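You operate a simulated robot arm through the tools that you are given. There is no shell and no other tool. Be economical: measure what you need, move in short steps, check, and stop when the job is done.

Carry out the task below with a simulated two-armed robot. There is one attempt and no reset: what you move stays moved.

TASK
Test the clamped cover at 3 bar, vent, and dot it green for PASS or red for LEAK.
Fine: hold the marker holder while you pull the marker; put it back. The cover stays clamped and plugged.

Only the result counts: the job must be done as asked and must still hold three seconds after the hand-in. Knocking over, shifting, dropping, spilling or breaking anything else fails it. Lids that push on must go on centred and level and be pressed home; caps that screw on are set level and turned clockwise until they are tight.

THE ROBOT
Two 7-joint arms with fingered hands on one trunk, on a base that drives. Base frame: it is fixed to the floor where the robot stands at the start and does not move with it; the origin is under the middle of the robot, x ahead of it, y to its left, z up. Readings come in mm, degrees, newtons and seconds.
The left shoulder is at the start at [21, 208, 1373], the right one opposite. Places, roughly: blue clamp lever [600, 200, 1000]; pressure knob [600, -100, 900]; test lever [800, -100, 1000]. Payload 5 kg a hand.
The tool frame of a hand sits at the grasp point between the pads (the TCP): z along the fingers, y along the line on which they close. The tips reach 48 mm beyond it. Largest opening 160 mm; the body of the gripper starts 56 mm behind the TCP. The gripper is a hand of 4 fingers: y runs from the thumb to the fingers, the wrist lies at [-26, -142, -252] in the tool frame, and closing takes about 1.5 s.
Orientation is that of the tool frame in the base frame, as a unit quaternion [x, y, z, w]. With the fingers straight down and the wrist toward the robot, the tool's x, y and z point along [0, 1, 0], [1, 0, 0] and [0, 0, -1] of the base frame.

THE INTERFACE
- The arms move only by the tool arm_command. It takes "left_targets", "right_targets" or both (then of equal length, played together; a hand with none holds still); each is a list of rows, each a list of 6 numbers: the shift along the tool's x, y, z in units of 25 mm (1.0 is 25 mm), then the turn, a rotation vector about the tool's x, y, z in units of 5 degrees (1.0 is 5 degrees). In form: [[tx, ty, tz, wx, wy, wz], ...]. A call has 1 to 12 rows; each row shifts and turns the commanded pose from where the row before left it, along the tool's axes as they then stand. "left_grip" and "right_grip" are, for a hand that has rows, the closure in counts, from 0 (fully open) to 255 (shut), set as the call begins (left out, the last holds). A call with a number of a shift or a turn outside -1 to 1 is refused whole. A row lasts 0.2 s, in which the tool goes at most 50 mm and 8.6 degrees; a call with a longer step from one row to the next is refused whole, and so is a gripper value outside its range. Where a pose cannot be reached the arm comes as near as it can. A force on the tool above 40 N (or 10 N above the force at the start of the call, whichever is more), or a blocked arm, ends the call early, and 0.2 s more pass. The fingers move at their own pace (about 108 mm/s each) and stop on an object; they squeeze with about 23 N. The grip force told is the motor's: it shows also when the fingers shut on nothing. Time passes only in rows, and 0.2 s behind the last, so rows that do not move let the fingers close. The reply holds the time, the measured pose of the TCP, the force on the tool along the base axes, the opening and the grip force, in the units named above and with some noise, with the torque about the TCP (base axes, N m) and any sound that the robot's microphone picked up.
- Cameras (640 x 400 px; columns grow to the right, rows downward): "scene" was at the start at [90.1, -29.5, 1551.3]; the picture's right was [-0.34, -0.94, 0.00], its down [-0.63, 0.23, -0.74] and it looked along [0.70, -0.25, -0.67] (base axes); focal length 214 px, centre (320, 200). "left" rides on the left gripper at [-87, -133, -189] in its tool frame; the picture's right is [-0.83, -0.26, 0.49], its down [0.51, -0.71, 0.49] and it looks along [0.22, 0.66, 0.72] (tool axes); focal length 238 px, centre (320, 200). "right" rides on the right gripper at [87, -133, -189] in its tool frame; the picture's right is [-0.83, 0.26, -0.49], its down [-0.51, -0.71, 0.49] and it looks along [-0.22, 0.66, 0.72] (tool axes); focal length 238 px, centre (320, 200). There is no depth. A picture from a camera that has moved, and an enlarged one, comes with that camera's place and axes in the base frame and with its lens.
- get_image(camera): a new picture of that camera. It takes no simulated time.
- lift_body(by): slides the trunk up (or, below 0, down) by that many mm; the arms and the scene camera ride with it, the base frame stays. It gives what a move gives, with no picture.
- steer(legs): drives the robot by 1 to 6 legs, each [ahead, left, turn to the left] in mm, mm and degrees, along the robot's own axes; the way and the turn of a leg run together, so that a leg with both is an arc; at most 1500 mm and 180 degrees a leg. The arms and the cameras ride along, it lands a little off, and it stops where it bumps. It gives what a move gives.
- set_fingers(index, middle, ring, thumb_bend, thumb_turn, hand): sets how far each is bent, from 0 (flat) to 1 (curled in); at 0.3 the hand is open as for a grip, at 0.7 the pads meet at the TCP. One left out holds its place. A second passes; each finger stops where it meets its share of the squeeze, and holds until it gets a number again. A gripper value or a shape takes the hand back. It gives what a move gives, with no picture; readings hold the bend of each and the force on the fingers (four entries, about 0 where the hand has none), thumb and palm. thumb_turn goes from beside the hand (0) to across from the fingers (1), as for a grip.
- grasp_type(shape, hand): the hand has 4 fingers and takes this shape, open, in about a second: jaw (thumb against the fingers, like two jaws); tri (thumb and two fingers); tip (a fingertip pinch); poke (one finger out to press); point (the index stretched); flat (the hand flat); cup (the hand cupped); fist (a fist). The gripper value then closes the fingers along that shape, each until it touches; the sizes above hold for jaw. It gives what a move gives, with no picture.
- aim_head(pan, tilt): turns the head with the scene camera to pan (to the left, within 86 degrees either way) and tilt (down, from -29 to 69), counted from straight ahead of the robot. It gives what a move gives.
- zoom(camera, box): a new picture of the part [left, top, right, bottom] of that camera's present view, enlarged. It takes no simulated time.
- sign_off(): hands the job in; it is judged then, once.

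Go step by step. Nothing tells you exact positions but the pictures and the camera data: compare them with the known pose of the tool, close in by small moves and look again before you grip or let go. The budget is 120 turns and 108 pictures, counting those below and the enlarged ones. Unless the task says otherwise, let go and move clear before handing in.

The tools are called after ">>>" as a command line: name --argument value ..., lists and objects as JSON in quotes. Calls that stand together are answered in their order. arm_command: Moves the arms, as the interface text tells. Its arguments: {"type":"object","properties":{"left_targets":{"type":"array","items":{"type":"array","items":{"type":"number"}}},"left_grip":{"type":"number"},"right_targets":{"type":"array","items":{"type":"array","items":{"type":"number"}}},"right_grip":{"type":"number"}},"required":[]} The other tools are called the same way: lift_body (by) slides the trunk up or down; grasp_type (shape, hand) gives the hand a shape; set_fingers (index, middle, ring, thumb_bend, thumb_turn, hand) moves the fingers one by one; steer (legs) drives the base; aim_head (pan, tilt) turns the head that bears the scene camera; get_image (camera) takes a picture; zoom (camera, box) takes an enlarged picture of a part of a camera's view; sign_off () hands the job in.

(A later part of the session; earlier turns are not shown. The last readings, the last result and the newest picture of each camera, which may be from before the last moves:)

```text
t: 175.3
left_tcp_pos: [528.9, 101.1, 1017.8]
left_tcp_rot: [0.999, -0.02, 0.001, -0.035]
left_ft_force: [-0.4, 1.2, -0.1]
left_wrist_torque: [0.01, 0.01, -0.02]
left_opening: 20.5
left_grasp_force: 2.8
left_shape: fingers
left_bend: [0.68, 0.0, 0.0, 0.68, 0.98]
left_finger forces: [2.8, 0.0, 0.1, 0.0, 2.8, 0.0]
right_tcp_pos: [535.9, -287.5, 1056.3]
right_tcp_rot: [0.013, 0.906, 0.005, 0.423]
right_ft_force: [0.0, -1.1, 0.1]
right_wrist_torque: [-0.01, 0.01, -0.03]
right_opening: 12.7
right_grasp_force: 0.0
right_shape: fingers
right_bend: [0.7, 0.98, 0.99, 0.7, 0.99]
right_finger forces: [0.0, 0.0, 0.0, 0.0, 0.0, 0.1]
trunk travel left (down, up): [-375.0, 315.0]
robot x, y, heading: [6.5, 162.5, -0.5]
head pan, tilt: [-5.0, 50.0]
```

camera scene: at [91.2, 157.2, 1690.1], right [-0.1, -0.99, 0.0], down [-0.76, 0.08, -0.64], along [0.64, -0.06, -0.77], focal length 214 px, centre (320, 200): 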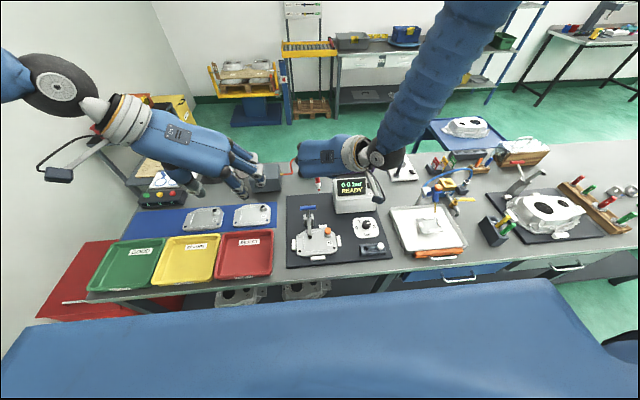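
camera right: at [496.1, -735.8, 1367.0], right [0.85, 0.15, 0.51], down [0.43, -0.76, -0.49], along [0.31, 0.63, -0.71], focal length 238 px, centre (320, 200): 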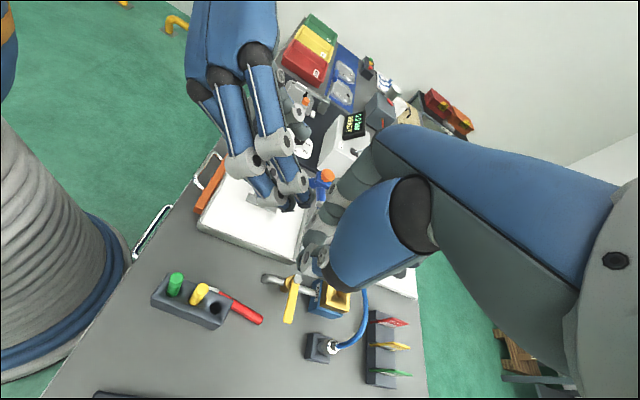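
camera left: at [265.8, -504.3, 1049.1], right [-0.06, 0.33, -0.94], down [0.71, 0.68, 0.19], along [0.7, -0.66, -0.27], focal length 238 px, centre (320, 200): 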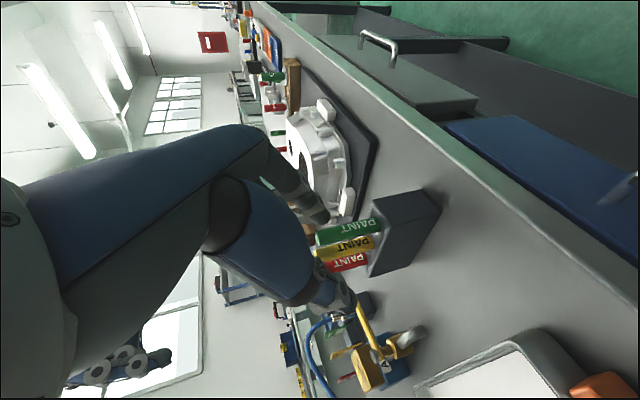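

The left hand holds the marker steadily (2.8 N). Now I'll tilt it upright in small steps while backing off from the clamp.

>>> arm_command --left_targets '[[-0.1, 0, -0.04, 0, 0.4, 0], [-0.1, 0, -0.04, 0, 0.7, 0], [-0.1, 0, -0.04, 0, 0.8, 0], [-0.1, 0, -0.04, 0, 0.8, 0], [-0.1, 0, -0.04, 0, 0.8, 0], [-0.1, 0, -0.05, 0, 0.8, 0], [-0.1, 0, -0.05, 0, 0.8, 0], [-0.1, 0, -0.05, 0, 0.8, 0], [-0.1, 0, -0.06, 0, 0.8, 0], [-0.1, 0, -0.06, 0, 0.8, 0], [-0.1, 0, -0.08, 0, 0.8, 0], [-0.1, 0, -0.08, 0, 0.7, 0]]'

>>> arm_command --left_targets '[[-0.04, 0, -0.1, 0, 0.8, 0], [-0.04, 0, -0.1, 0, 0.8, 0], [-0.04, 0, -0.1, 0, 0.8, 0], [-0.04, 0, -0.1, 0, 0.8, 0], [-0.04, 0, -0.1, 0, 0.8, 0], [-0.04, 0, -0.1, 0, 0.8, 0], [-0.02, 0, -0.1, 0, 0.8, 0], [-0.02, 0, -0.1, 0, 0.8, 0], [-0.02, 0, -0.1, 0, 0.8, 0], [-0.02, 0, -0.1, 0, 0.8, 0], [0, 0, -0.1, 0, 0.8, 0], [0, 0, 0, 0, 0.2, 0]]'

>>> zoom --camera "scene" --box '[280, 150, 380, 250]'

```text
t: 177.9
left_tcp_pos: [496.3, 103.6, 1022.3]
left_tcp_rot: [0.923, -0.031, 0.384, -0.024]
left_ft_force: [1.0, 0.4, -0.7]
left_wrist_torque: [0.02, 0.01, 0.04]
left_opening: 20.3
left_grasp_force: 2.9
left_shape: fingers
left_bend: [0.68, 0.0, 0.0, 0.68, 0.97]
left_finger forces: [2.6, 0.1, 0.0, 0.1, 2.7, 0.0]
right_tcp_pos: [535.6, -286.7, 1055.9]
right_tcp_rot: [0.013, 0.906, 0.005, 0.423]
right_ft_force: [0.7, 0.2, 0.7]
right_wrist_torque: [0.01, 0.02, 0.0]
right_opening: 12.6
right_grasp_force: 0.1
right_shape: fingers
right_bend: [0.7, 0.98, 0.99, 0.7, 0.99]
right_finger forces: [0.0, 0.0, 0.1, 0.0, 0.0, 0.0]
trunk travel left (down, up): [-375.0, 315.0]
robot x, y, heading: [6.0, 165.4, -0.6]
head pan, tilt: [-5.0, 50.0]
```

```text
t: 180.5
left_tcp_pos: [466.9, 103.1, 1026.1]
left_tcp_rot: [0.706, -0.039, 0.707, -0.01]
left_ft_force: [-0.1, -0.3, 0.5]
left_wrist_torque: [-0.02, 0.02, 0.06]
left_opening: 20.0
left_grasp_force: 2.6
left_shape: fingers
left_bend: [0.68, 0.0, 0.0, 0.68, 0.97]
left_finger forces: [2.7, 0.1, 0.1, 0.1, 2.7, 0.1]
right_tcp_pos: [536.5, -288.2, 1057.1]
right_tcp_rot: [0.013, 0.906, 0.005, 0.423]
right_ft_force: [0.0, 0.0, 1.5]
right_wrist_torque: [0.02, 0.01, 0.0]
right_opening: 12.5
right_grasp_force: 0.0
right_shape: fingers
right_bend: [0.7, 0.98, 0.99, 0.7, 0.99]
right_finger forces: [0.0, 0.0, 0.1, 0.0, 0.0, 0.0]
trunk travel left (down, up): [-375.0, 315.0]
robot x, y, heading: [2.2, 167.5, -0.7]
head pan, tilt: [-5.0, 50.0]
```

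```text
4.00 times, centred on (330, 200) of scene
camera zoom: at [91.0, 156.4, 1540.1], right [-0.1, -1.0, 0.0], down [-0.76, 0.08, -0.64], along [0.64, -0.06, -0.77], focal length 858 px, centre (280, 200)
```

zoom: 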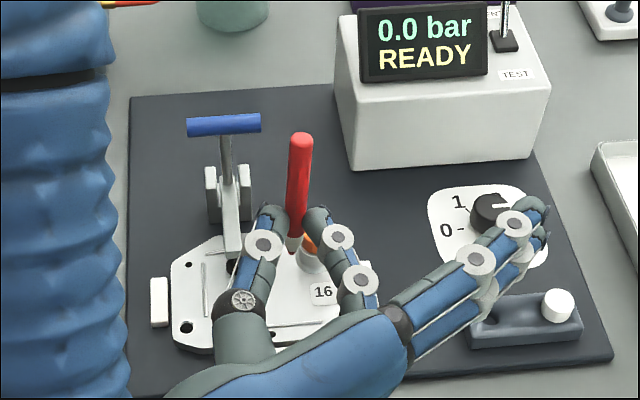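

The marker is upright in the left hand, tip down above the cover at about [509,104]. Lowering toward the surface.

>>> arm_command --left_targets '[[-0.25, 0.02, 0, 0, 0, 0], [-0.4, 0.03, 0, 0, 0, 0], [-0.4, 0.03, 0, 0, 0, 0], [-0.4, 0.03, 0, 0, 0, 0], [-0.4, 0.03, 0, 0, 0, 0], [-0.4, 0.03, 0, 0, 0, 0], [-0.4, 0.03, 0, 0, 0, 0], [-0.3, 0.02, 0, 0, 0, 0], [-0.2, 0.02, 0, 0, 0, 0]]'

>>> arm_command --left_targets '[[-0.1, 0, 0, 0, 0, 0], [-0.1, 0, 0, 0, 0, 0], [-0.1, 0, 0, 0, 0, 0]]'

>>> zoom --camera "scene" --box '[295, 185, 355, 245]'

```text
t: 182.5
left_tcp_pos: [467.3, 102.9, 947.7]
left_tcp_rot: [0.706, -0.038, 0.707, -0.01]
left_ft_force: [0.2, -0.2, -0.8]
left_wrist_torque: [-0.03, 0.02, -0.01]
left_opening: 19.8
left_grasp_force: 2.4
left_shape: fingers
left_bend: [0.68, 0.0, 0.0, 0.68, 0.97]
left_finger forces: [2.7, 0.0, 0.0, 0.0, 2.7, 0.0]
right_tcp_pos: [536.0, -288.3, 1056.1]
right_tcp_rot: [0.014, 0.906, 0.004, 0.423]
right_ft_force: [-0.6, -0.2, -0.2]
right_wrist_torque: [-0.02, -0.02, 0.0]
right_opening: 12.7
right_grasp_force: 0.3
right_shape: fingers
right_bend: [0.7, 0.98, 0.99, 0.7, 0.99]
right_finger forces: [0.0, 0.1, 0.0, 0.0, 0.1, 0.0]
trunk travel left (down, up): [-375.0, 315.0]
robot x, y, heading: [1.5, 168.6, -0.5]
head pan, tilt: [-5.0, 50.0]
```

```text
t: 183.3
left_tcp_pos: [466.4, 104.3, 942.1]
left_tcp_rot: [0.706, -0.04, 0.707, -0.01]
left_ft_force: [0.7, 0.0, 0.5]
left_wrist_torque: [-0.01, 0.04, -0.04]
left_opening: 19.7
left_grasp_force: 2.5
left_shape: fingers
left_bend: [0.68, 0.0, 0.0, 0.68, 0.97]
left_finger forces: [2.7, 0.0, 0.1, 0.0, 2.8, 0.0]
right_tcp_pos: [537.4, -287.2, 1056.3]
right_tcp_rot: [0.013, 0.906, 0.005, 0.423]
right_ft_force: [0.8, -0.4, -0.4]
right_wrist_torque: [-0.02, 0.02, -0.02]
right_opening: 12.6
right_grasp_force: 0.1
right_shape: fingers
right_bend: [0.7, 0.98, 0.99, 0.7, 0.99]
right_finger forces: [0.0, 0.0, 0.0, 0.0, 0.1, 0.0]
trunk travel left (down, up): [-375.0, 315.0]
robot x, y, heading: [6.7, 171.4, -0.5]
head pan, tilt: [-5.0, 50.0]
```

```text
6.67 times, centred on (325, 215) of scene
camera zoom: at [91.1, 156.4, 1540.1], right [-0.1, -1.0, 0.0], down [-0.76, 0.08, -0.64], along [0.64, -0.06, -0.77], focal length 1430 px, centre (287, 100)
```

zoom: 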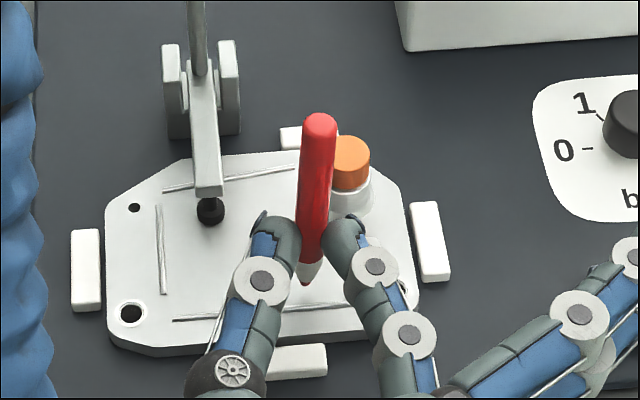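

The tip is about 10 mm above the flat. I'll lower in small steps until I feel contact.

>>> arm_command --left_targets '[[-0.12, 0, 0, 0, 0, 0], [-0.12, 0, 0, 0, 0, 0], [-0.08, 0, 0, 0, 0, 0]]'

>>> arm_command --left_targets '[[-0.08, 0, 0, 0, 0, 0], [-0.08, 0, 0, 0, 0, 0]]'

>>> arm_command --left_targets '[[-0.08, 0, 0, 0, 0, 0], [0, 0, 0, 0, 0, 0], [0, 0, 0, 0, 0, 0]]'

```text
t: 184.1
left_tcp_pos: [465.9, 103.5, 933.5]
left_tcp_rot: [0.705, -0.039, 0.708, -0.01]
left_ft_force: [-0.2, -0.6, 3.1]
left_wrist_torque: [-0.01, -0.13, -0.01]
left_opening: 20.1
left_grasp_force: 2.6
left_shape: fingers
left_bend: [0.68, 0.0, 0.0, 0.68, 0.98]
left_finger forces: [3.0, 0.0, 0.0, 0.0, 2.8, 0.0]
right_tcp_pos: [536.2, -287.7, 1056.8]
right_tcp_rot: [0.013, 0.906, 0.005, 0.423]
right_ft_force: [0.5, 0.6, 0.6]
right_wrist_torque: [0.01, 0.05, 0.0]
right_opening: 12.8
right_grasp_force: 0.2
right_shape: fingers
right_bend: [0.7, 0.98, 0.99, 0.7, 0.99]
right_finger forces: [0.0, 0.0, 0.1, 0.0, 0.0, 0.1]
trunk travel left (down, up): [-375.0, 315.0]
robot x, y, heading: [5.0, 169.4, -0.6]
head pan, tilt: [-5.0, 50.0]
```

```text
t: 184.7
left_tcp_pos: [467.0, 103.4, 928.7]
left_tcp_rot: [0.707, -0.039, 0.706, -0.011]
left_ft_force: [-0.4, -0.2, 2.0]
left_wrist_torque: [0.0, -0.11, 0.0]
left_opening: 18.9
left_grasp_force: 1.7
left_shape: fingers
left_bend: [0.68, 0.0, 0.0, 0.68, 0.98]
left_finger forces: [2.0, 0.1, 0.0, 0.0, 1.9, 0.1]
right_tcp_pos: [536.3, -288.0, 1055.9]
right_tcp_rot: [0.012, 0.906, 0.004, 0.423]
right_ft_force: [-0.2, -0.3, 0.0]
right_wrist_torque: [-0.04, 0.0, -0.01]
right_opening: 12.4
right_grasp_force: 0.0
right_shape: fingers
right_bend: [0.7, 0.98, 0.99, 0.7, 0.99]
right_finger forces: [0.0, 0.1, 0.0, 0.1, 0.1, 0.0]
trunk travel left (down, up): [-375.0, 315.0]
robot x, y, heading: [3.7, 165.0, -0.6]
head pan, tilt: [-5.0, 50.0]
```

```text
t: 185.5
left_tcp_pos: [466.6, 105.6, 927.4]
left_tcp_rot: [0.706, -0.038, 0.707, -0.01]
left_ft_force: [-0.5, -0.2, -0.4]
left_wrist_torque: [0.0, 0.04, -0.02]
left_opening: 13.1
left_grasp_force: 0.1
left_shape: fingers
left_bend: [0.7, 0.0, 0.0, 0.7, 0.98]
left_finger forces: [0.1, 0.0, 0.0, 0.0, 0.0, 0.1]
right_tcp_pos: [535.7, -287.5, 1055.9]
right_tcp_rot: [0.013, 0.906, 0.005, 0.423]
right_ft_force: [-0.3, -0.4, 0.1]
right_wrist_torque: [-0.01, 0.0, -0.01]
right_opening: 12.3
right_grasp_force: 0.1
right_shape: fingers
right_bend: [0.7, 0.98, 0.99, 0.7, 0.99]
right_finger forces: [0.1, 0.0, 0.0, 0.0, 0.0, 0.0]
trunk travel left (down, up): [-375.0, 315.0]
robot x, y, heading: [3.7, 163.0, -0.6]
head pan, tilt: [-5.0, 50.0]
```

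I felt 3 N contact, so the dot was likely made, but the last step popped the marker out. Let me look.

>>> zoom --camera "scene" --box '[285, 170, 365, 250]'

```text
5.00 times, centred on (325, 210) of scene
camera zoom: at [91.1, 156.4, 1540.1], right [-0.1, -1.0, 0.0], down [-0.76, 0.08, -0.64], along [0.64, -0.06, -0.77], focal length 1072 px, centre (295, 150)
```

zoom: 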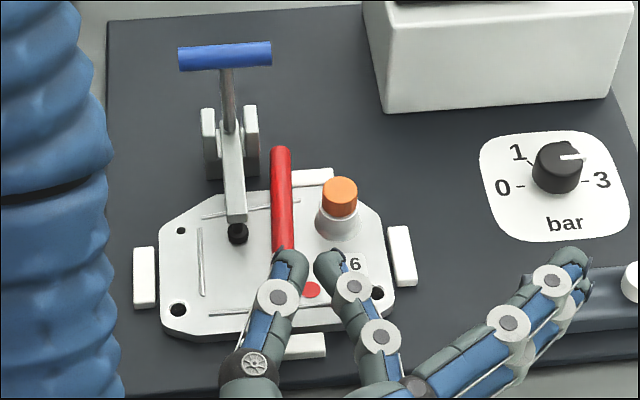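

A clear red dot is on the cover. Now the marker must go back: it lies on the cover again, tip near [506,122], tail [633,116]. I'll raise the left hand, un-tilt it to about 15°, and pick it once more with the light grip that carried well.

>>> arm_command --left_targets '[[0.6, 0, 0, 0, 0, 0], [1, 0, 0, 0, 0, 0], [1, 0, 0, 0, 0, 0], [1, 0, 0, 0, 0, 0], [0, 0, 0, 0, -1, 0], [0, 0, 0, 0, -1, 0], [0, 0, 0, 0, -1, 0], [0, 0, 0, 0, -1, 0], [0, 0, 0, 0, -1, 0], [0, 0, 0, 0, -1, 0], [0, 0, 0, 0, -1, 0]]'

>>> arm_command --left_targets '[[0, 0, 0, 0, -1, 0], [0, 0, 0, 0, -1, 0], [0, 0, 0, 0, -1, 0], [0, 0, 0, 0, -1, 0], [0, 0, 0, 0, -1, 0], [0, 0, 0, 0, -1, 0], [0, 0, 0, 0, -1, 0], [0, 0, 0, 0, -1, 0]]'

>>> set_fingers --hand "left" --index 0.66 --thumb_bend 0.66

```text
t: 187.9
left_tcp_pos: [465.9, 99.2, 1016.2]
left_tcp_rot: [0.886, -0.034, 0.461, -0.022]
left_ft_force: [0.0, -0.6, 0.2]
left_wrist_torque: [-0.03, -0.01, -0.01]
left_opening: 13.0
left_grasp_force: 0.1
left_shape: fingers
left_bend: [0.7, 0.0, 0.0, 0.7, 0.98]
left_finger forces: [0.1, 0.0, 0.0, 0.1, 0.1, 0.1]
right_tcp_pos: [535.5, -287.6, 1055.8]
right_tcp_rot: [0.013, 0.906, 0.005, 0.423]
right_ft_force: [-1.4, 0.5, 0.5]
right_wrist_torque: [-0.04, 0.02, 0.01]
right_opening: 12.6
right_grasp_force: 0.1
right_shape: fingers
right_bend: [0.7, 0.98, 0.99, 0.7, 0.99]
right_finger forces: [0.1, 0.1, 0.0, 0.0, 0.0, 0.0]
trunk travel left (down, up): [-375.0, 315.0]
robot x, y, heading: [2.8, 167.4, -0.8]
head pan, tilt: [-5.0, 50.0]
```

```text
t: 189.7
left_tcp_pos: [467.4, 99.2, 1016.1]
left_tcp_rot: [0.991, -0.025, 0.129, -0.032]
left_ft_force: [-0.7, -0.4, -1.1]
left_wrist_torque: [-0.07, 0.0, -0.05]
left_opening: 12.9
left_grasp_force: 0.1
left_shape: fingers
left_bend: [0.7, 0.0, 0.0, 0.7, 0.98]
left_finger forces: [0.1, 0.0, 0.0, 0.0, 0.0, 0.1]
right_tcp_pos: [537.0, -288.0, 1055.6]
right_tcp_rot: [0.014, 0.907, 0.004, 0.421]
right_ft_force: [0.3, 1.0, 0.3]
right_wrist_torque: [-0.03, 0.0, -0.02]
right_opening: 12.8
right_grasp_force: 0.1
right_shape: fingers
right_bend: [0.7, 0.98, 0.99, 0.7, 0.99]
right_finger forces: [0.0, 0.0, 0.1, 0.0, 0.0, 0.0]
trunk travel left (down, up): [-375.0, 315.0]
robot x, y, heading: [3.9, 164.5, -0.6]
head pan, tilt: [-5.0, 50.0]
```

```text
t: 190.7
left_tcp_pos: [468.0, 97.8, 1015.5]
left_tcp_rot: [0.991, -0.025, 0.13, -0.032]
left_ft_force: [-0.6, -0.5, -0.9]
left_wrist_torque: [0.03, 0.01, 0.04]
left_opening: 27.2
left_grasp_force: 0.1
left_shape: fingers
left_bend: [0.66, 0.0, 0.0, 0.66, 0.98]
left_finger forces: [0.0, 0.1, 0.1, 0.0, 0.0, 0.1]
right_tcp_pos: [536.8, -289.1, 1055.8]
right_tcp_rot: [0.013, 0.906, 0.005, 0.423]
right_ft_force: [0.5, -0.3, -0.6]
right_wrist_torque: [-0.03, 0.01, 0.03]
right_opening: 12.3
right_grasp_force: 0.0
right_shape: fingers
right_bend: [0.7, 0.98, 0.99, 0.7, 0.99]
right_finger forces: [0.0, 0.1, 0.0, 0.0, 0.1, 0.0]
trunk travel left (down, up): [-375.0, 315.0]
robot x, y, heading: [0.6, 165.5, -0.6]
head pan, tilt: [-5.0, 50.0]
```

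>>> zoom --camera "left" --box '[240, 150, 440, 350]'

```text
2.00 times, centred on (340, 250) of left
camera zoom: at [339.9, 225.4, 1185.6], right [-0.67, 0.33, -0.67], down [0.65, 0.71, -0.29], along [0.37, -0.63, -0.69], focal length 477 px, centre (280, 100)
```

zoom: 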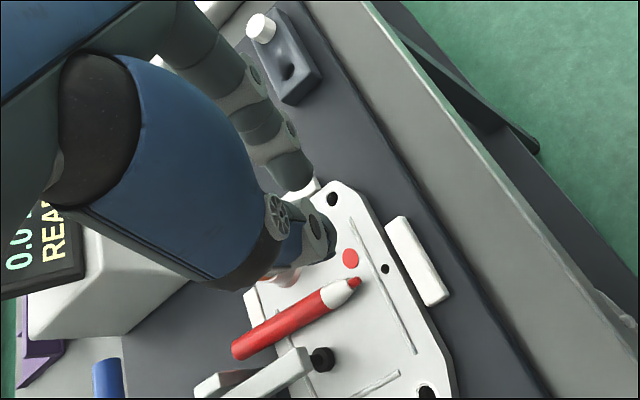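

The marker line is measured precisely: [508,124] to [638,114]. Moving over x≈543, descending, and closing lightly.

>>> arm_command --left_targets '[[0.81, -0.31, 0.24, 0, 0, 0], [0.81, -0.31, 0.24, 0, 0, 0], [0.8, -0.32, 0.23, 0, 0, 0], [-0.19, 0.05, 0.72, 0, 0, 0], [-0.19, 0.05, 0.72, 0, 0, 0], [-0.19, 0.05, 0.72, 0, 0, 0], [-0.19, 0.05, 0.72, 0, 0, 0], [-0.06, 0.02, 0.22, 0, 0, 0], [-0.06, 0.02, 0.22, 0, 0, 0], [-0.04, 0.01, 0.15, 0, 0, 0]]'

>>> set_fingers --hand "left" --index 0.7 --thumb_bend 0.7

```text
t: 192.9
left_tcp_pos: [530.4, 116.6, 929.5]
left_tcp_rot: [0.99, -0.024, 0.133, -0.03]
left_ft_force: [-4.2, -4.4, 22.0]
left_wrist_torque: [-0.63, 0.34, -0.05]
left_opening: 24.8
left_grasp_force: 10.6
left_shape: fingers
left_bend: [0.67, 0.0, 0.0, 0.66, 0.98]
left_finger forces: [22.0, 0.1, 0.0, 0.0, 0.1, 0.1]
right_tcp_pos: [534.5, -288.0, 1057.5]
right_tcp_rot: [0.012, 0.906, 0.005, 0.424]
right_ft_force: [-0.2, 1.3, 0.5]
right_wrist_torque: [0.01, -0.01, -0.05]
right_opening: 12.5
right_grasp_force: 0.0
right_shape: fingers
right_bend: [0.7, 0.98, 0.99, 0.7, 0.99]
right_finger forces: [0.0, 0.0, 0.1, 0.0, 0.0, 0.0]
trunk travel left (down, up): [-375.0, 315.0]
robot x, y, heading: [4.6, 168.5, -0.7]
head pan, tilt: [-5.0, 50.0]
```

```text
t: 193.9
left_tcp_pos: [530.2, 118.7, 928.1]
left_tcp_rot: [0.99, -0.024, 0.133, -0.031]
left_ft_force: [-0.9, -7.6, 30.7]
left_wrist_torque: [-0.79, 0.17, 0.02]
left_opening: 19.4
left_grasp_force: 18.4
left_shape: fingers
left_bend: [0.68, 0.0, 0.0, 0.68, 0.98]
left_finger forces: [31.8, 0.1, 0.0, 0.0, 3.7, 0.0]
right_tcp_pos: [534.8, -288.1, 1056.6]
right_tcp_rot: [0.012, 0.906, 0.004, 0.422]
right_ft_force: [-0.7, 0.8, -0.4]
right_wrist_torque: [-0.03, -0.02, -0.01]
right_opening: 12.4
right_grasp_force: 0.0
right_shape: fingers
right_bend: [0.7, 0.98, 0.99, 0.7, 0.99]
right_finger forces: [0.0, 0.1, 0.0, 0.0, 0.0, 0.1]
trunk travel left (down, up): [-375.0, 315.0]
robot x, y, heading: [7.1, 165.3, -0.7]
head pan, tilt: [-5.0, 50.0]
```

Gripped at 19.4 mm. Lift gently straight up.

>>> arm_command --left_targets '[[0.02, 0, -0.08, 0, 0, 0], [0.04, -0.01, -0.14, 0, 0, 0], [0.06, -0.02, -0.24, 0, 0, 0], [0.08, -0.02, -0.3, 0, 0, 0], [0.1, -0.03, -0.38, 0, 0, 0], [0.1, -0.03, -0.38, 0, 0, 0], [0.1, -0.03, -0.38, 0, 0, 0], [0.1, -0.03, -0.38, 0, 0, 0], [0.1, -0.03, -0.38, 0, 0, 0], [0.1, -0.03, -0.38, 0, 0, 0], [0.1, -0.03, -0.38, 0, 0, 0], [0.06, -0.02, -0.24, 0, 0, 0]]'

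```text
t: 196.5
left_tcp_pos: [529.9, 120.6, 1021.6]
left_tcp_rot: [0.991, -0.026, 0.131, -0.032]
left_ft_force: [-0.5, 0.7, -0.1]
left_wrist_torque: [-0.01, 0.0, 0.02]
left_opening: 13.1
left_grasp_force: 0.1
left_shape: fingers
left_bend: [0.7, 0.0, 0.0, 0.7, 0.97]
left_finger forces: [0.0, 0.1, 0.0, 0.1, 0.0, 0.0]
right_tcp_pos: [537.1, -288.2, 1056.6]
right_tcp_rot: [0.013, 0.906, 0.004, 0.423]
right_ft_force: [0.3, -1.1, 0.3]
right_wrist_torque: [-0.01, 0.02, -0.01]
right_opening: 12.4
right_grasp_force: 0.1
right_shape: fingers
right_bend: [0.7, 0.98, 0.99, 0.7, 0.99]
right_finger forces: [0.1, 0.0, 0.0, 0.0, 0.0, 0.2]
trunk travel left (down, up): [-375.0, 315.0]
robot x, y, heading: [1.9, 165.8, -0.5]
head pan, tilt: [-5.0, 50.0]
```

It slipped. One look at where it is now.

>>> zoom --camera "left" --box '[240, 150, 480, 390]'

```text
1.67 times, centred on (360, 270) of left
camera zoom: at [402.5, 248.2, 1190.6], right [-0.67, 0.33, -0.67], down [0.65, 0.71, -0.29], along [0.37, -0.63, -0.69], focal length 397 px, centre (253, 83)
```

zoom: 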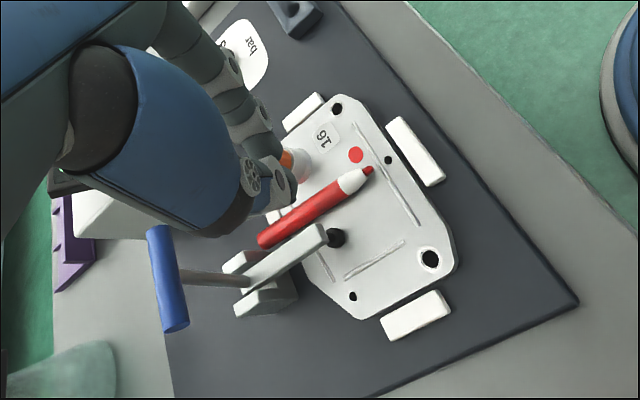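

The marker barely moved (tip [504,126], tail [630,121]). I'll retry with the hand vertical, as in the pick that worked.

>>> set_fingers --hand "left" --index 0.65 --thumb_bend 0.65

>>> arm_command --left_targets '[[0.17, 0, 0, 0, -0.99, 0], [0.17, 0, 0, 0, -0.99, 0], [0.17, 0, 0, 0, -0.99, 0], [0, 0.05, 0.64, 0, 0, 0], [0, 0.05, 0.64, 0, 0, 0], [0, 0.05, 0.64, 0, 0, 0], [0, 0.05, 0.64, 0, 0, 0], [0, 0.05, 0.64, 0, 0, 0], [0, 0, 0.3, 0, 0, 0], [0, 0, 0.2, 0, 0, 0], [0, 0, 0.12, 0, 0, 0]]'

>>> set_fingers --hand "left" --index 0.7 --thumb_bend 0.7

```text
t: 197.5
left_tcp_pos: [529.9, 121.8, 1021.4]
left_tcp_rot: [0.99, -0.025, 0.131, -0.033]
left_ft_force: [-0.2, 0.9, -0.1]
left_wrist_torque: [-0.01, 0.0, 0.04]
left_opening: 31.0
left_grasp_force: 0.0
left_shape: fingers
left_bend: [0.65, 0.0, 0.0, 0.65, 0.97]
left_finger forces: [0.0, 0.1, 0.0, 0.0, 0.1, 0.0]
right_tcp_pos: [536.8, -287.2, 1055.1]
right_tcp_rot: [0.013, 0.906, 0.004, 0.423]
right_ft_force: [0.4, -0.2, -0.3]
right_wrist_torque: [0.04, 0.03, 0.01]
right_opening: 12.5
right_grasp_force: 0.0
right_shape: fingers
right_bend: [0.7, 0.98, 0.99, 0.7, 0.99]
right_finger forces: [0.1, 0.0, 0.1, 0.0, 0.1, 0.0]
trunk travel left (down, up): [-375.0, 315.0]
robot x, y, heading: [1.8, 164.5, -0.5]
head pan, tilt: [-5.0, 50.0]
```

```text
t: 199.9
left_tcp_pos: [543.3, 120.3, 928.4]
left_tcp_rot: [0.999, -0.02, 0.003, -0.035]
left_ft_force: [-0.1, 0.0, 1.6]
left_wrist_torque: [-0.03, 0.03, -0.02]
left_opening: 31.1
left_grasp_force: 0.2
left_shape: fingers
left_bend: [0.65, 0.0, 0.0, 0.65, 0.97]
left_finger forces: [1.5, 0.0, 0.0, 0.0, 0.0, 0.0]
right_tcp_pos: [535.3, -287.9, 1056.6]
right_tcp_rot: [0.013, 0.906, 0.005, 0.423]
right_ft_force: [-0.4, -0.8, -0.4]
right_wrist_torque: [0.02, -0.01, -0.01]
right_opening: 12.5
right_grasp_force: 0.1
right_shape: fingers
right_bend: [0.7, 0.98, 0.99, 0.7, 0.99]
right_finger forces: [0.0, 0.0, 0.0, 0.0, 0.0, 0.2]
trunk travel left (down, up): [-375.0, 315.0]
robot x, y, heading: [0.9, 166.6, -0.7]
head pan, tilt: [-5.0, 50.0]
```

```text
t: 200.9
left_tcp_pos: [543.0, 119.6, 928.0]
left_tcp_rot: [0.999, -0.021, 0.002, -0.035]
left_ft_force: [0.0, 0.1, 1.3]
left_wrist_torque: [0.01, 0.02, 0.0]
left_opening: 19.1
left_grasp_force: 2.9
left_shape: fingers
left_bend: [0.68, 0.0, 0.0, 0.68, 0.97]
left_finger forces: [2.8, 0.0, 0.1, 0.0, 2.7, 0.0]
right_tcp_pos: [537.2, -288.3, 1056.6]
right_tcp_rot: [0.012, 0.906, 0.004, 0.422]
right_ft_force: [0.2, 0.5, -0.6]
right_wrist_torque: [-0.02, -0.01, -0.02]
right_opening: 12.5
right_grasp_force: 0.1
right_shape: fingers
right_bend: [0.7, 0.98, 0.99, 0.7, 0.99]
right_finger forces: [0.0, 0.0, 0.1, 0.0, 0.0, 0.1]
trunk travel left (down, up): [-375.0, 315.0]
robot x, y, heading: [2.4, 162.7, -0.9]
head pan, tilt: [-5.0, 50.0]
```

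A bit shallow (19.1 mm against 20+ in the good pick). I'll reopen, press 3 mm deeper, and close again.

>>> set_fingers --hand "left" --index 0.66 --thumb_bend 0.65

>>> arm_command --left_targets '[[0, 0, 0.1, 0, 0, 0], [0, 0, 0.08, 0, 0, 0]]'

>>> set_fingers --hand "left" --index 0.7 --thumb_bend 0.7

>>> arm_command --left_targets '[[0, 0, -0.08, 0, 0, 0], [0, 0, -0.1, 0, 0, 0], [0, 0, -0.15, 0, 0, 0], [0, 0, -0.2, 0, 0, 0], [0, 0, -0.3, 0, 0, 0], [0, 0, -0.3, 0, 0, 0], [0, 0, -0.3, 0, 0, 0], [0, 0, -0.3, 0, 0, 0], [0, 0, -0.3, 0, 0, 0], [0, 0, -0.3, 0, 0, 0], [0, 0, -0.3, 0, 0, 0], [0, 0, -0.2, 0, 0, 0]]'

```text
t: 201.9
left_tcp_pos: [543.9, 119.7, 928.3]
left_tcp_rot: [0.999, -0.02, 0.002, -0.034]
left_ft_force: [-0.3, 0.3, 0.8]
left_wrist_torque: [0.02, 0.0, 0.0]
left_opening: 29.4
left_grasp_force: 0.0
left_shape: fingers
left_bend: [0.66, 0.0, 0.0, 0.65, 0.97]
left_finger forces: [0.0, 0.0, 0.1, 0.1, 0.0, 0.1]
right_tcp_pos: [535.3, -288.0, 1055.8]
right_tcp_rot: [0.013, 0.906, 0.005, 0.423]
right_ft_force: [-0.2, 0.9, -0.2]
right_wrist_torque: [-0.02, 0.01, 0.0]
right_opening: 12.4
right_grasp_force: 0.1
right_shape: fingers
right_bend: [0.7, 0.98, 0.99, 0.7, 0.99]
right_finger forces: [0.1, 0.1, 0.0, 0.1, 0.0, 0.0]
trunk travel left (down, up): [-375.0, 315.0]
robot x, y, heading: [1.7, 165.0, -0.5]
head pan, tilt: [-5.0, 50.0]
```

```text
t: 202.5
left_tcp_pos: [544.0, 117.7, 927.6]
left_tcp_rot: [0.999, -0.02, 0.004, -0.033]
left_ft_force: [-2.4, -5.2, 25.6]
left_wrist_torque: [-0.67, 0.57, 0.07]
left_opening: 27.7
left_grasp_force: 12.8
left_shape: fingers
left_bend: [0.67, 0.0, 0.0, 0.65, 0.97]
left_finger forces: [25.5, 0.1, 0.0, 0.0, 0.0, 0.0]
right_tcp_pos: [535.9, -287.9, 1057.2]
right_tcp_rot: [0.013, 0.906, 0.005, 0.423]
right_ft_force: [-0.2, 0.8, 0.5]
right_wrist_torque: [0.0, 0.01, 0.02]
right_opening: 12.7
right_grasp_force: 0.0
right_shape: fingers
right_bend: [0.7, 0.98, 0.99, 0.7, 0.99]
right_finger forces: [0.0, 0.1, 0.0, 0.0, 0.1, 0.0]
trunk travel left (down, up): [-375.0, 315.0]
robot x, y, heading: [4.5, 164.2, -0.6]
head pan, tilt: [-5.0, 50.0]
```

```text
t: 203.5
left_tcp_pos: [544.0, 119.9, 925.4]
left_tcp_rot: [0.999, -0.021, 0.004, -0.034]
left_ft_force: [1.3, -7.8, 33.5]
left_wrist_torque: [-0.84, 0.49, 0.14]
left_opening: 19.7
left_grasp_force: 19.8
left_shape: fingers
left_bend: [0.68, 0.0, 0.0, 0.68, 0.97]
left_finger forces: [35.8, 0.0, 0.1, 0.0, 4.7, 0.0]
right_tcp_pos: [535.2, -288.6, 1057.2]
right_tcp_rot: [0.013, 0.906, 0.005, 0.423]
right_ft_force: [0.3, -0.3, -0.4]
right_wrist_torque: [0.02, -0.03, 0.01]
right_opening: 12.4
right_grasp_force: 0.1
right_shape: fingers
right_bend: [0.7, 0.98, 0.99, 0.7, 0.99]
right_finger forces: [0.0, 0.0, 0.1, 0.0, 0.1, 0.1]
trunk travel left (down, up): [-375.0, 315.0]
robot x, y, heading: [4.4, 165.1, -0.6]
head pan, tilt: [-5.0, 50.0]
```

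```text
t: 206.1
left_tcp_pos: [542.7, 117.6, 992.9]
left_tcp_rot: [0.999, -0.02, 0.003, -0.035]
left_ft_force: [0.1, 0.3, -0.4]
left_wrist_torque: [0.03, 0.0, 0.0]
left_opening: 20.5
left_grasp_force: 2.5
left_shape: fingers
left_bend: [0.68, 0.0, 0.0, 0.68, 0.97]
left_finger forces: [2.8, 0.0, 0.0, 0.0, 2.8, 0.0]
right_tcp_pos: [536.6, -288.2, 1055.9]
right_tcp_rot: [0.014, 0.906, 0.005, 0.423]
right_ft_force: [-0.5, -0.7, 0.6]
right_wrist_torque: [0.03, 0.03, 0.03]
right_opening: 12.6
right_grasp_force: 0.0
right_shape: fingers
right_bend: [0.7, 0.98, 0.99, 0.7, 0.99]
right_finger forces: [0.0, 0.1, 0.0, 0.0, 0.1, 0.0]
trunk travel left (down, up): [-375.0, 315.0]
robot x, y, heading: [2.9, 164.6, -0.8]
head pan, tilt: [-5.0, 50.0]
```

Held again with the same firm reading (20.5 mm, 2.8 N). Raise, back off, and tilt upright as before.

>>> arm_command --left_targets '[[-0.2, 0, -0.3, 0, 0, 0], [-0.3, 0, -0.4, 0, 0, 0], [-0.3, 0, -0.4, 0, 0, 0], [-0.1, 0, -0.04, 0, 0.4, 0], [-0.1, 0, -0.04, 0, 0.7, 0], [-0.1, 0, -0.04, 0, 0.8, 0], [-0.1, 0, -0.04, 0, 0.8, 0], [-0.1, 0, -0.05, 0, 0.8, 0], [-0.1, 0, -0.05, 0, 0.8, 0], [-0.1, 0, -0.05, 0, 0.8, 0], [-0.1, 0, -0.05, 0, 0.8, 0], [-0.1, 0, -0.05, 0, 0.8, 0]]'

>>> arm_command --left_targets '[[-0.08, 0, -0.07, 0, 0.8, 0], [-0.08, 0, -0.07, 0, 0.8, 0], [-0.06, 0, -0.09, 0, 0.8, 0], [-0.04, 0, -0.1, 0, 0.8, 0], [-0.04, 0, -0.1, 0, 0.8, 0], [-0.04, 0, -0.1, 0, 0.8, 0], [-0.04, 0, -0.1, 0, 0.8, 0], [-0.02, 0, -0.1, 0, 0.8, 0], [-0.02, 0, -0.1, 0, 0.8, 0], [-0.02, 0, -0.1, 0, 0.8, 0], [-0.02, 0, -0.1, 0, 0.8, 0], [0, 0, -0.1, 0, 0.8, 0]]'

>>> arm_command --left_targets '[[0, 0, 0, 0, 0.8, 0], [0, 0, 0, 0, 0.8, 0], [0, 0, 0, 0, 0.1, 0]]'

```text
t: 208.7
left_tcp_pos: [497.3, 114.9, 1024.8]
left_tcp_rot: [0.956, -0.029, 0.291, -0.027]
left_ft_force: [-0.9, 0.3, 0.0]
left_wrist_torque: [0.07, 0.03, 0.04]
left_opening: 20.4
left_grasp_force: 2.8
left_shape: fingers
left_bend: [0.68, 0.0, 0.0, 0.68, 0.97]
left_finger forces: [2.7, 0.0, 0.1, 0.1, 2.6, 0.0]
right_tcp_pos: [535.6, -289.3, 1055.5]
right_tcp_rot: [0.013, 0.906, 0.005, 0.423]
right_ft_force: [-0.7, 0.3, -0.4]
right_wrist_torque: [0.03, -0.02, -0.02]
right_opening: 12.2
right_grasp_force: 0.1
right_shape: fingers
right_bend: [0.7, 0.98, 0.99, 0.7, 0.99]
right_finger forces: [0.1, 0.0, 0.1, 0.0, 0.0, 0.0]
trunk travel left (down, up): [-375.0, 315.0]
robot x, y, heading: [1.2, 168.2, -0.7]
head pan, tilt: [-5.0, 50.0]
```

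```text
t: 211.3
left_tcp_pos: [467.7, 114.7, 1031.2]
left_tcp_rot: [0.755, -0.038, 0.654, -0.013]
left_ft_force: [0.3, 1.2, -0.3]
left_wrist_torque: [0.0, 0.02, -0.02]
left_opening: 20.0
left_grasp_force: 2.5
left_shape: fingers
left_bend: [0.68, 0.0, 0.0, 0.68, 0.97]
left_finger forces: [2.7, 0.1, 0.1, 0.0, 2.7, 0.1]
right_tcp_pos: [537.1, -288.1, 1055.6]
right_tcp_rot: [0.012, 0.906, 0.005, 0.423]
right_ft_force: [0.4, -0.4, -0.5]
right_wrist_torque: [-0.01, 0.0, -0.01]
right_opening: 12.5
right_grasp_force: 0.1
right_shape: fingers
right_bend: [0.7, 0.98, 0.99, 0.7, 0.99]
right_finger forces: [0.0, 0.0, 0.0, 0.1, 0.1, 0.0]
trunk travel left (down, up): [-375.0, 315.0]
robot x, y, heading: [5.6, 165.4, -0.3]
head pan, tilt: [-5.0, 50.0]
```

```text
t: 212.1
left_tcp_pos: [470.0, 113.3, 1032.7]
left_tcp_rot: [0.706, -0.04, 0.707, -0.012]
left_ft_force: [0.2, 0.3, -0.1]
left_wrist_torque: [-0.01, 0.02, 0.0]
left_opening: 20.1
left_grasp_force: 3.2
left_shape: fingers
left_bend: [0.68, 0.0, 0.0, 0.68, 0.97]
left_finger forces: [2.8, 0.0, 0.0, 0.1, 2.7, 0.0]
right_tcp_pos: [536.7, -288.0, 1055.8]
right_tcp_rot: [0.013, 0.906, 0.005, 0.422]
right_ft_force: [-0.3, 0.7, -0.5]
right_wrist_torque: [0.0, 0.01, 0.02]
right_opening: 12.5
right_grasp_force: 0.2
right_shape: fingers
right_bend: [0.7, 0.98, 0.99, 0.7, 0.99]
right_finger forces: [0.2, 0.0, 0.0, 0.0, 0.1, 0.0]
trunk travel left (down, up): [-375.0, 315.0]
robot x, y, heading: [4.1, 164.6, -0.7]
head pan, tilt: [-5.0, 50.0]
```

Upright and secure. Raise the trunk, drive back to the holder, lower again, and check alignment.

>>> lift_body --by 100

>>> steer --legs '[[0, -380, 0], [0, -385, 0]]'

>>> aim_head --pan -10 --tilt 48

```text
t: 213.4
left_tcp_pos: [469.3, 115.3, 1131.2]
left_tcp_rot: [0.707, -0.041, 0.706, -0.011]
left_ft_force: [0.2, 0.4, 0.7]
left_wrist_torque: [0.0, -0.01, -0.01]
left_opening: 20.2
left_grasp_force: 2.6
left_shape: fingers
left_bend: [0.68, 0.0, 0.0, 0.68, 0.97]
left_finger forces: [2.8, 0.1, 0.1, 0.1, 2.7, 0.0]
right_tcp_pos: [535.7, -287.2, 1156.1]
right_tcp_rot: [0.013, 0.906, 0.004, 0.422]
right_ft_force: [1.2, 0.3, 0.9]
right_wrist_torque: [0.02, 0.0, 0.02]
right_opening: 12.6
right_grasp_force: 0.0
right_shape: fingers
right_bend: [0.7, 0.98, 0.99, 0.7, 0.99]
right_finger forces: [0.0, 0.0, 0.0, 0.0, 0.0, 0.0]
trunk travel left (down, up): [-475.0, 215.0]
robot x, y, heading: [3.8, 166.4, -0.4]
head pan, tilt: [-5.0, 50.0]
```

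```text
t: 217.8
left_tcp_pos: [463.9, -647.2, 1132.8]
left_tcp_rot: [0.707, -0.04, 0.706, -0.013]
left_ft_force: [0.9, 1.3, -0.2]
left_wrist_torque: [0.02, 0.02, 0.03]
left_opening: 20.2
left_grasp_force: 2.8
left_shape: fingers
left_bend: [0.68, 0.0, 0.0, 0.68, 0.97]
left_finger forces: [2.7, 0.0, 0.0, 0.1, 2.7, 0.0]
right_tcp_pos: [533.2, -1049.9, 1155.9]
right_tcp_rot: [0.009, 0.906, 0.006, 0.423]
right_ft_force: [0.2, -0.6, 0.3]
right_wrist_torque: [0.03, 0.02, 0.02]
right_opening: 12.7
right_grasp_force: 0.1
right_shape: fingers
right_bend: [0.7, 0.98, 0.99, 0.7, 0.99]
right_finger forces: [0.1, 0.1, 0.0, 0.0, 0.0, 0.0]
trunk travel left (down, up): [-475.0, 215.0]
robot x, y, heading: [1.0, -593.8, -0.4]
head pan, tilt: [-5.0, 50.0]
```

```text
t: 218.5
left_tcp_pos: [464.7, -647.9, 1132.8]
left_tcp_rot: [0.707, -0.039, 0.706, -0.013]
left_ft_force: [0.0, -0.7, -0.3]
left_wrist_torque: [0.01, 0.02, 0.01]
left_opening: 20.3
left_grasp_force: 2.6
left_shape: fingers
left_bend: [0.68, 0.0, 0.0, 0.68, 0.97]
left_finger forces: [2.7, 0.0, 0.1, 0.0, 2.8, 0.0]
right_tcp_pos: [533.3, -1048.9, 1155.6]
right_tcp_rot: [0.009, 0.906, 0.007, 0.422]
right_ft_force: [-0.2, -0.4, -0.7]
right_wrist_torque: [0.02, -0.02, 0.05]
right_opening: 12.6
right_grasp_force: 0.1
right_shape: fingers
right_bend: [0.7, 0.98, 0.99, 0.7, 0.99]
right_finger forces: [0.1, 0.0, 0.1, 0.1, 0.0, 0.1]
trunk travel left (down, up): [-475.0, 215.0]
robot x, y, heading: [-1.7, -599.7, -0.5]
head pan, tilt: [-10.0, 48.0]
```

Shift the marker over the empty hole at about [549,-651], lower the trunk, and look.

>>> arm_command --left_targets '[[0, 0.05, 0.3, 0, 0, 0], [0, 0.05, 0.45, 0, 0, 0], [0, 0.05, 0.45, 0, 0, 0], [0, 0.05, 0.4, 0, 0, 0], [0, 0, 0.08, 0, 0, 0]]'

>>> lift_body --by -100

>>> zoom --camera "scene" --box '[290, 170, 370, 250]'

```text
t: 219.7
left_tcp_pos: [505.4, -653.0, 1131.0]
left_tcp_rot: [0.707, -0.039, 0.706, -0.013]
left_ft_force: [-0.1, 0.6, -0.2]
left_wrist_torque: [0.02, 0.01, 0.02]
left_opening: 20.2
left_grasp_force: 2.8
left_shape: fingers
left_bend: [0.68, 0.0, 0.0, 0.68, 0.97]
left_finger forces: [2.8, 0.0, 0.0, 0.0, 2.8, 0.0]
right_tcp_pos: [532.2, -1048.1, 1157.0]
right_tcp_rot: [0.009, 0.906, 0.005, 0.422]
right_ft_force: [-0.2, -0.7, -0.2]
right_wrist_torque: [0.0, 0.01, -0.02]
right_opening: 12.7
right_grasp_force: 0.2
right_shape: fingers
right_bend: [0.7, 0.98, 0.99, 0.7, 0.99]
right_finger forces: [0.1, 0.0, 0.1, 0.0, 0.0, 0.0]
trunk travel left (down, up): [-475.0, 215.0]
robot x, y, heading: [-1.4, -597.3, -0.3]
head pan, tilt: [-10.0, 48.0]
```

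```text
t: 221.0
left_tcp_pos: [506.7, -653.2, 1031.8]
left_tcp_rot: [0.706, -0.039, 0.707, -0.013]
left_ft_force: [0.2, 1.0, -0.3]
left_wrist_torque: [0.02, 0.0, -0.01]
left_opening: 20.4
left_grasp_force: 2.7
left_shape: fingers
left_bend: [0.68, 0.0, 0.0, 0.68, 0.97]
left_finger forces: [2.7, 0.0, 0.0, 0.1, 2.7, 0.0]
right_tcp_pos: [532.9, -1049.0, 1058.0]
right_tcp_rot: [0.01, 0.906, 0.006, 0.423]
right_ft_force: [0.7, 0.7, -0.6]
right_wrist_torque: [-0.03, 0.01, -0.02]
right_opening: 12.5
right_grasp_force: 0.0
right_shape: fingers
right_bend: [0.7, 0.98, 0.99, 0.7, 0.99]
right_finger forces: [0.0, 0.0, 0.1, 0.0, 0.0, 0.0]
trunk travel left (down, up): [-375.0, 315.0]
robot x, y, heading: [-1.5, -600.3, -0.4]
head pan, tilt: [-10.0, 48.0]
```

```text
5.00 times, centred on (330, 210) of scene
camera zoom: at [85.8, -613.8, 1543.1], right [-0.18, -0.98, 0.0], down [-0.73, 0.13, -0.67], along [0.66, -0.12, -0.74], focal length 1072 px, centre (270, 150)
```

zoom: 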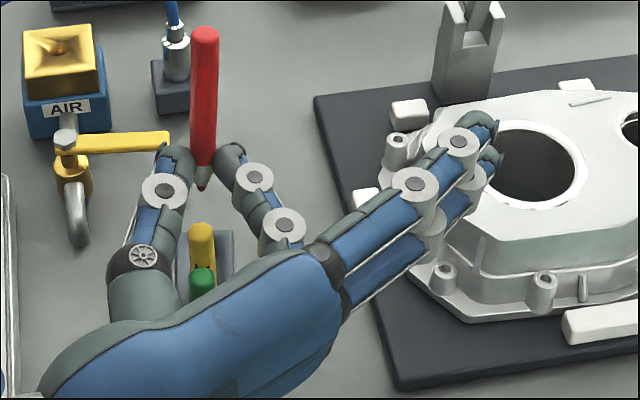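

The tip is right above the empty hole (tip [550,-652], hole about [550,-652]). Descending straight into it.

>>> arm_command --left_targets '[[-0.3, 0.025, 0, 0, 0, 0], [-0.4, 0.03, 0, 0, 0, 0], [-0.4, 0.03, 0, 0, 0, 0], [-0.4, 0.03, 0, 0, 0, 0], [-0.4, 0.03, 0, 0, 0, 0], [-0.4, 0.03, 0, 0, 0, 0], [-0.4, 0.03, 0, 0, 0, 0], [-0.3, 0.025, 0, 0, 0, 0]]'

>>> arm_command --left_targets '[[-0.12, 0.01, 0, 0, 0, 0], [-0.12, 0.01, 0, 0, 0, 0]]'

>>> arm_command --left_targets '[[-0.12, 0.01, 0, 0, 0, 0], [-0.12, 0.01, 0, 0, 0, 0]]'

```text
t: 222.8
left_tcp_pos: [504.4, -653.8, 955.4]
left_tcp_rot: [0.707, -0.039, 0.706, -0.013]
left_ft_force: [0.6, 0.6, -0.4]
left_wrist_torque: [0.02, -0.01, -0.05]
left_opening: 20.0
left_grasp_force: 3.0
left_shape: fingers
left_bend: [0.68, 0.0, 0.0, 0.68, 0.97]
left_finger forces: [2.8, 0.0, 0.0, 0.0, 2.8, 0.0]
right_tcp_pos: [533.8, -1048.6, 1056.8]
right_tcp_rot: [0.009, 0.906, 0.006, 0.422]
right_ft_force: [-0.3, 0.1, 0.7]
right_wrist_torque: [-0.01, -0.03, -0.01]
right_opening: 12.4
right_grasp_force: 0.0
right_shape: fingers
right_bend: [0.7, 0.98, 0.99, 0.7, 0.99]
right_finger forces: [0.0, 0.1, 0.1, 0.0, 0.0, 0.0]
trunk travel left (down, up): [-375.0, 315.0]
robot x, y, heading: [1.2, -599.8, -0.5]
head pan, tilt: [-10.0, 48.0]
```

```text
t: 223.4
left_tcp_pos: [505.9, -653.9, 950.7]
left_tcp_rot: [0.706, -0.039, 0.707, -0.013]
left_ft_force: [-0.7, -0.6, 0.3]
left_wrist_torque: [0.01, -0.02, -0.03]
left_opening: 20.2
left_grasp_force: 2.8
left_shape: fingers
left_bend: [0.68, 0.0, 0.0, 0.68, 0.97]
left_finger forces: [2.8, 0.0, 0.1, 0.0, 2.8, 0.0]
right_tcp_pos: [534.6, -1048.7, 1056.3]
right_tcp_rot: [0.009, 0.906, 0.007, 0.423]
right_ft_force: [-1.0, 0.4, -0.4]
right_wrist_torque: [-0.03, 0.01, -0.03]
right_opening: 12.7
right_grasp_force: 0.1
right_shape: fingers
right_bend: [0.7, 0.98, 0.99, 0.7, 0.99]
right_finger forces: [0.1, 0.2, 0.0, 0.0, 0.0, 0.1]
trunk travel left (down, up): [-375.0, 315.0]
robot x, y, heading: [0.0, -600.1, -0.4]
head pan, tilt: [-10.0, 48.0]
```

```text
t: 224.0
left_tcp_pos: [506.1, -653.9, 944.3]
left_tcp_rot: [0.707, -0.039, 0.706, -0.013]
left_ft_force: [-0.3, 0.4, -0.9]
left_wrist_torque: [0.0, 0.0, 0.02]
left_opening: 19.9
left_grasp_force: 2.9
left_shape: fingers
left_bend: [0.68, 0.0, 0.0, 0.68, 0.97]
left_finger forces: [2.8, 0.0, 0.0, 0.1, 2.8, 0.0]
right_tcp_pos: [532.6, -1048.2, 1056.8]
right_tcp_rot: [0.01, 0.906, 0.007, 0.422]
right_ft_force: [-0.3, 0.1, 0.1]
right_wrist_torque: [-0.01, -0.01, 0.0]
right_opening: 12.4
right_grasp_force: 0.0
right_shape: fingers
right_bend: [0.7, 0.98, 0.99, 0.7, 0.99]
right_finger forces: [0.0, 0.0, 0.0, 0.0, 0.1, 0.0]
trunk travel left (down, up): [-375.0, 315.0]
robot x, y, heading: [-0.6, -596.5, -0.4]
head pan, tilt: [-10.0, 48.0]
```

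No resistance with the tip about 13 mm below the block top, so it's in the hole. A few mm more, then release gently.

>>> arm_command --left_targets '[[-0.12, 0.01, 0, 0, 0, 0], [-0.12, 0.01, 0, 0, 0, 0], [0, 0, 0, 0, 0, 0]]'

>>> set_fingers --hand "left" --index 0.63 --thumb_bend 0.63

>>> zoom --camera "scene" --box '[290, 170, 370, 250]'

```text
t: 224.8
left_tcp_pos: [506.2, -652.9, 940.1]
left_tcp_rot: [0.705, -0.038, 0.708, -0.013]
left_ft_force: [-0.9, 2.3, 9.3]
left_wrist_torque: [0.02, -0.2, 0.05]
left_opening: 19.9
left_grasp_force: 7.3
left_shape: fingers
left_bend: [0.68, 0.0, 0.0, 0.68, 0.98]
left_finger forces: [9.2, 0.0, 0.0, 0.0, 5.2, 0.0]
right_tcp_pos: [533.8, -1048.4, 1057.3]
right_tcp_rot: [0.009, 0.906, 0.006, 0.423]
right_ft_force: [-0.4, -1.4, 1.1]
right_wrist_torque: [-0.03, -0.02, -0.01]
right_opening: 12.5
right_grasp_force: 0.1
right_shape: fingers
right_bend: [0.7, 0.98, 0.99, 0.7, 0.99]
right_finger forces: [0.0, 0.0, 0.1, 0.1, 0.1, 0.0]
trunk travel left (down, up): [-375.0, 315.0]
robot x, y, heading: [-2.1, -599.2, -0.5]
head pan, tilt: [-10.0, 48.0]
```

```text
t: 225.8
left_tcp_pos: [506.9, -655.3, 938.5]
left_tcp_rot: [0.706, -0.039, 0.707, -0.013]
left_ft_force: [-2.6, -0.4, 10.1]
left_wrist_torque: [-0.21, -0.27, -0.06]
left_opening: 38.0
left_grasp_force: 4.6
left_shape: fingers
left_bend: [0.64, 0.0, 0.0, 0.63, 0.98]
left_finger forces: [8.9, 0.1, 0.0, 0.1, 0.1, 0.0]
right_tcp_pos: [532.1, -1048.1, 1056.7]
right_tcp_rot: [0.009, 0.906, 0.006, 0.423]
right_ft_force: [-0.7, 0.6, 1.8]
right_wrist_torque: [-0.01, 0.0, 0.0]
right_opening: 12.5
right_grasp_force: 0.0
right_shape: fingers
right_bend: [0.7, 0.98, 0.99, 0.7, 0.99]
right_finger forces: [0.0, 0.1, 0.0, 0.1, 0.0, 0.0]
trunk travel left (down, up): [-375.0, 315.0]
robot x, y, heading: [-1.6, -593.5, -0.4]
head pan, tilt: [-10.0, 48.0]
```

```text
5.00 times, centred on (330, 210) of scene
camera zoom: at [85.3, -613.9, 1542.9], right [-0.18, -0.98, 0.0], down [-0.73, 0.13, -0.67], along [0.66, -0.12, -0.74], focal length 1072 px, centre (270, 150)
```

zoom: 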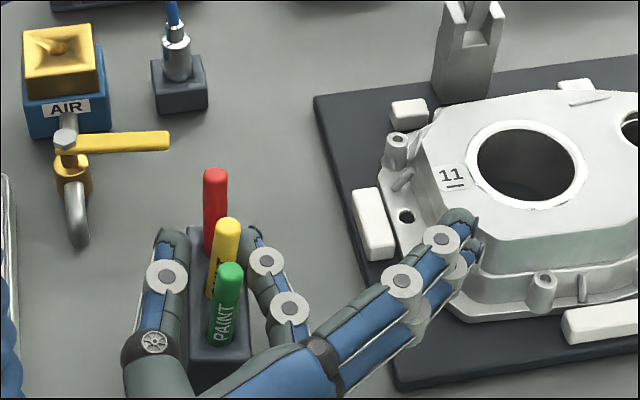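

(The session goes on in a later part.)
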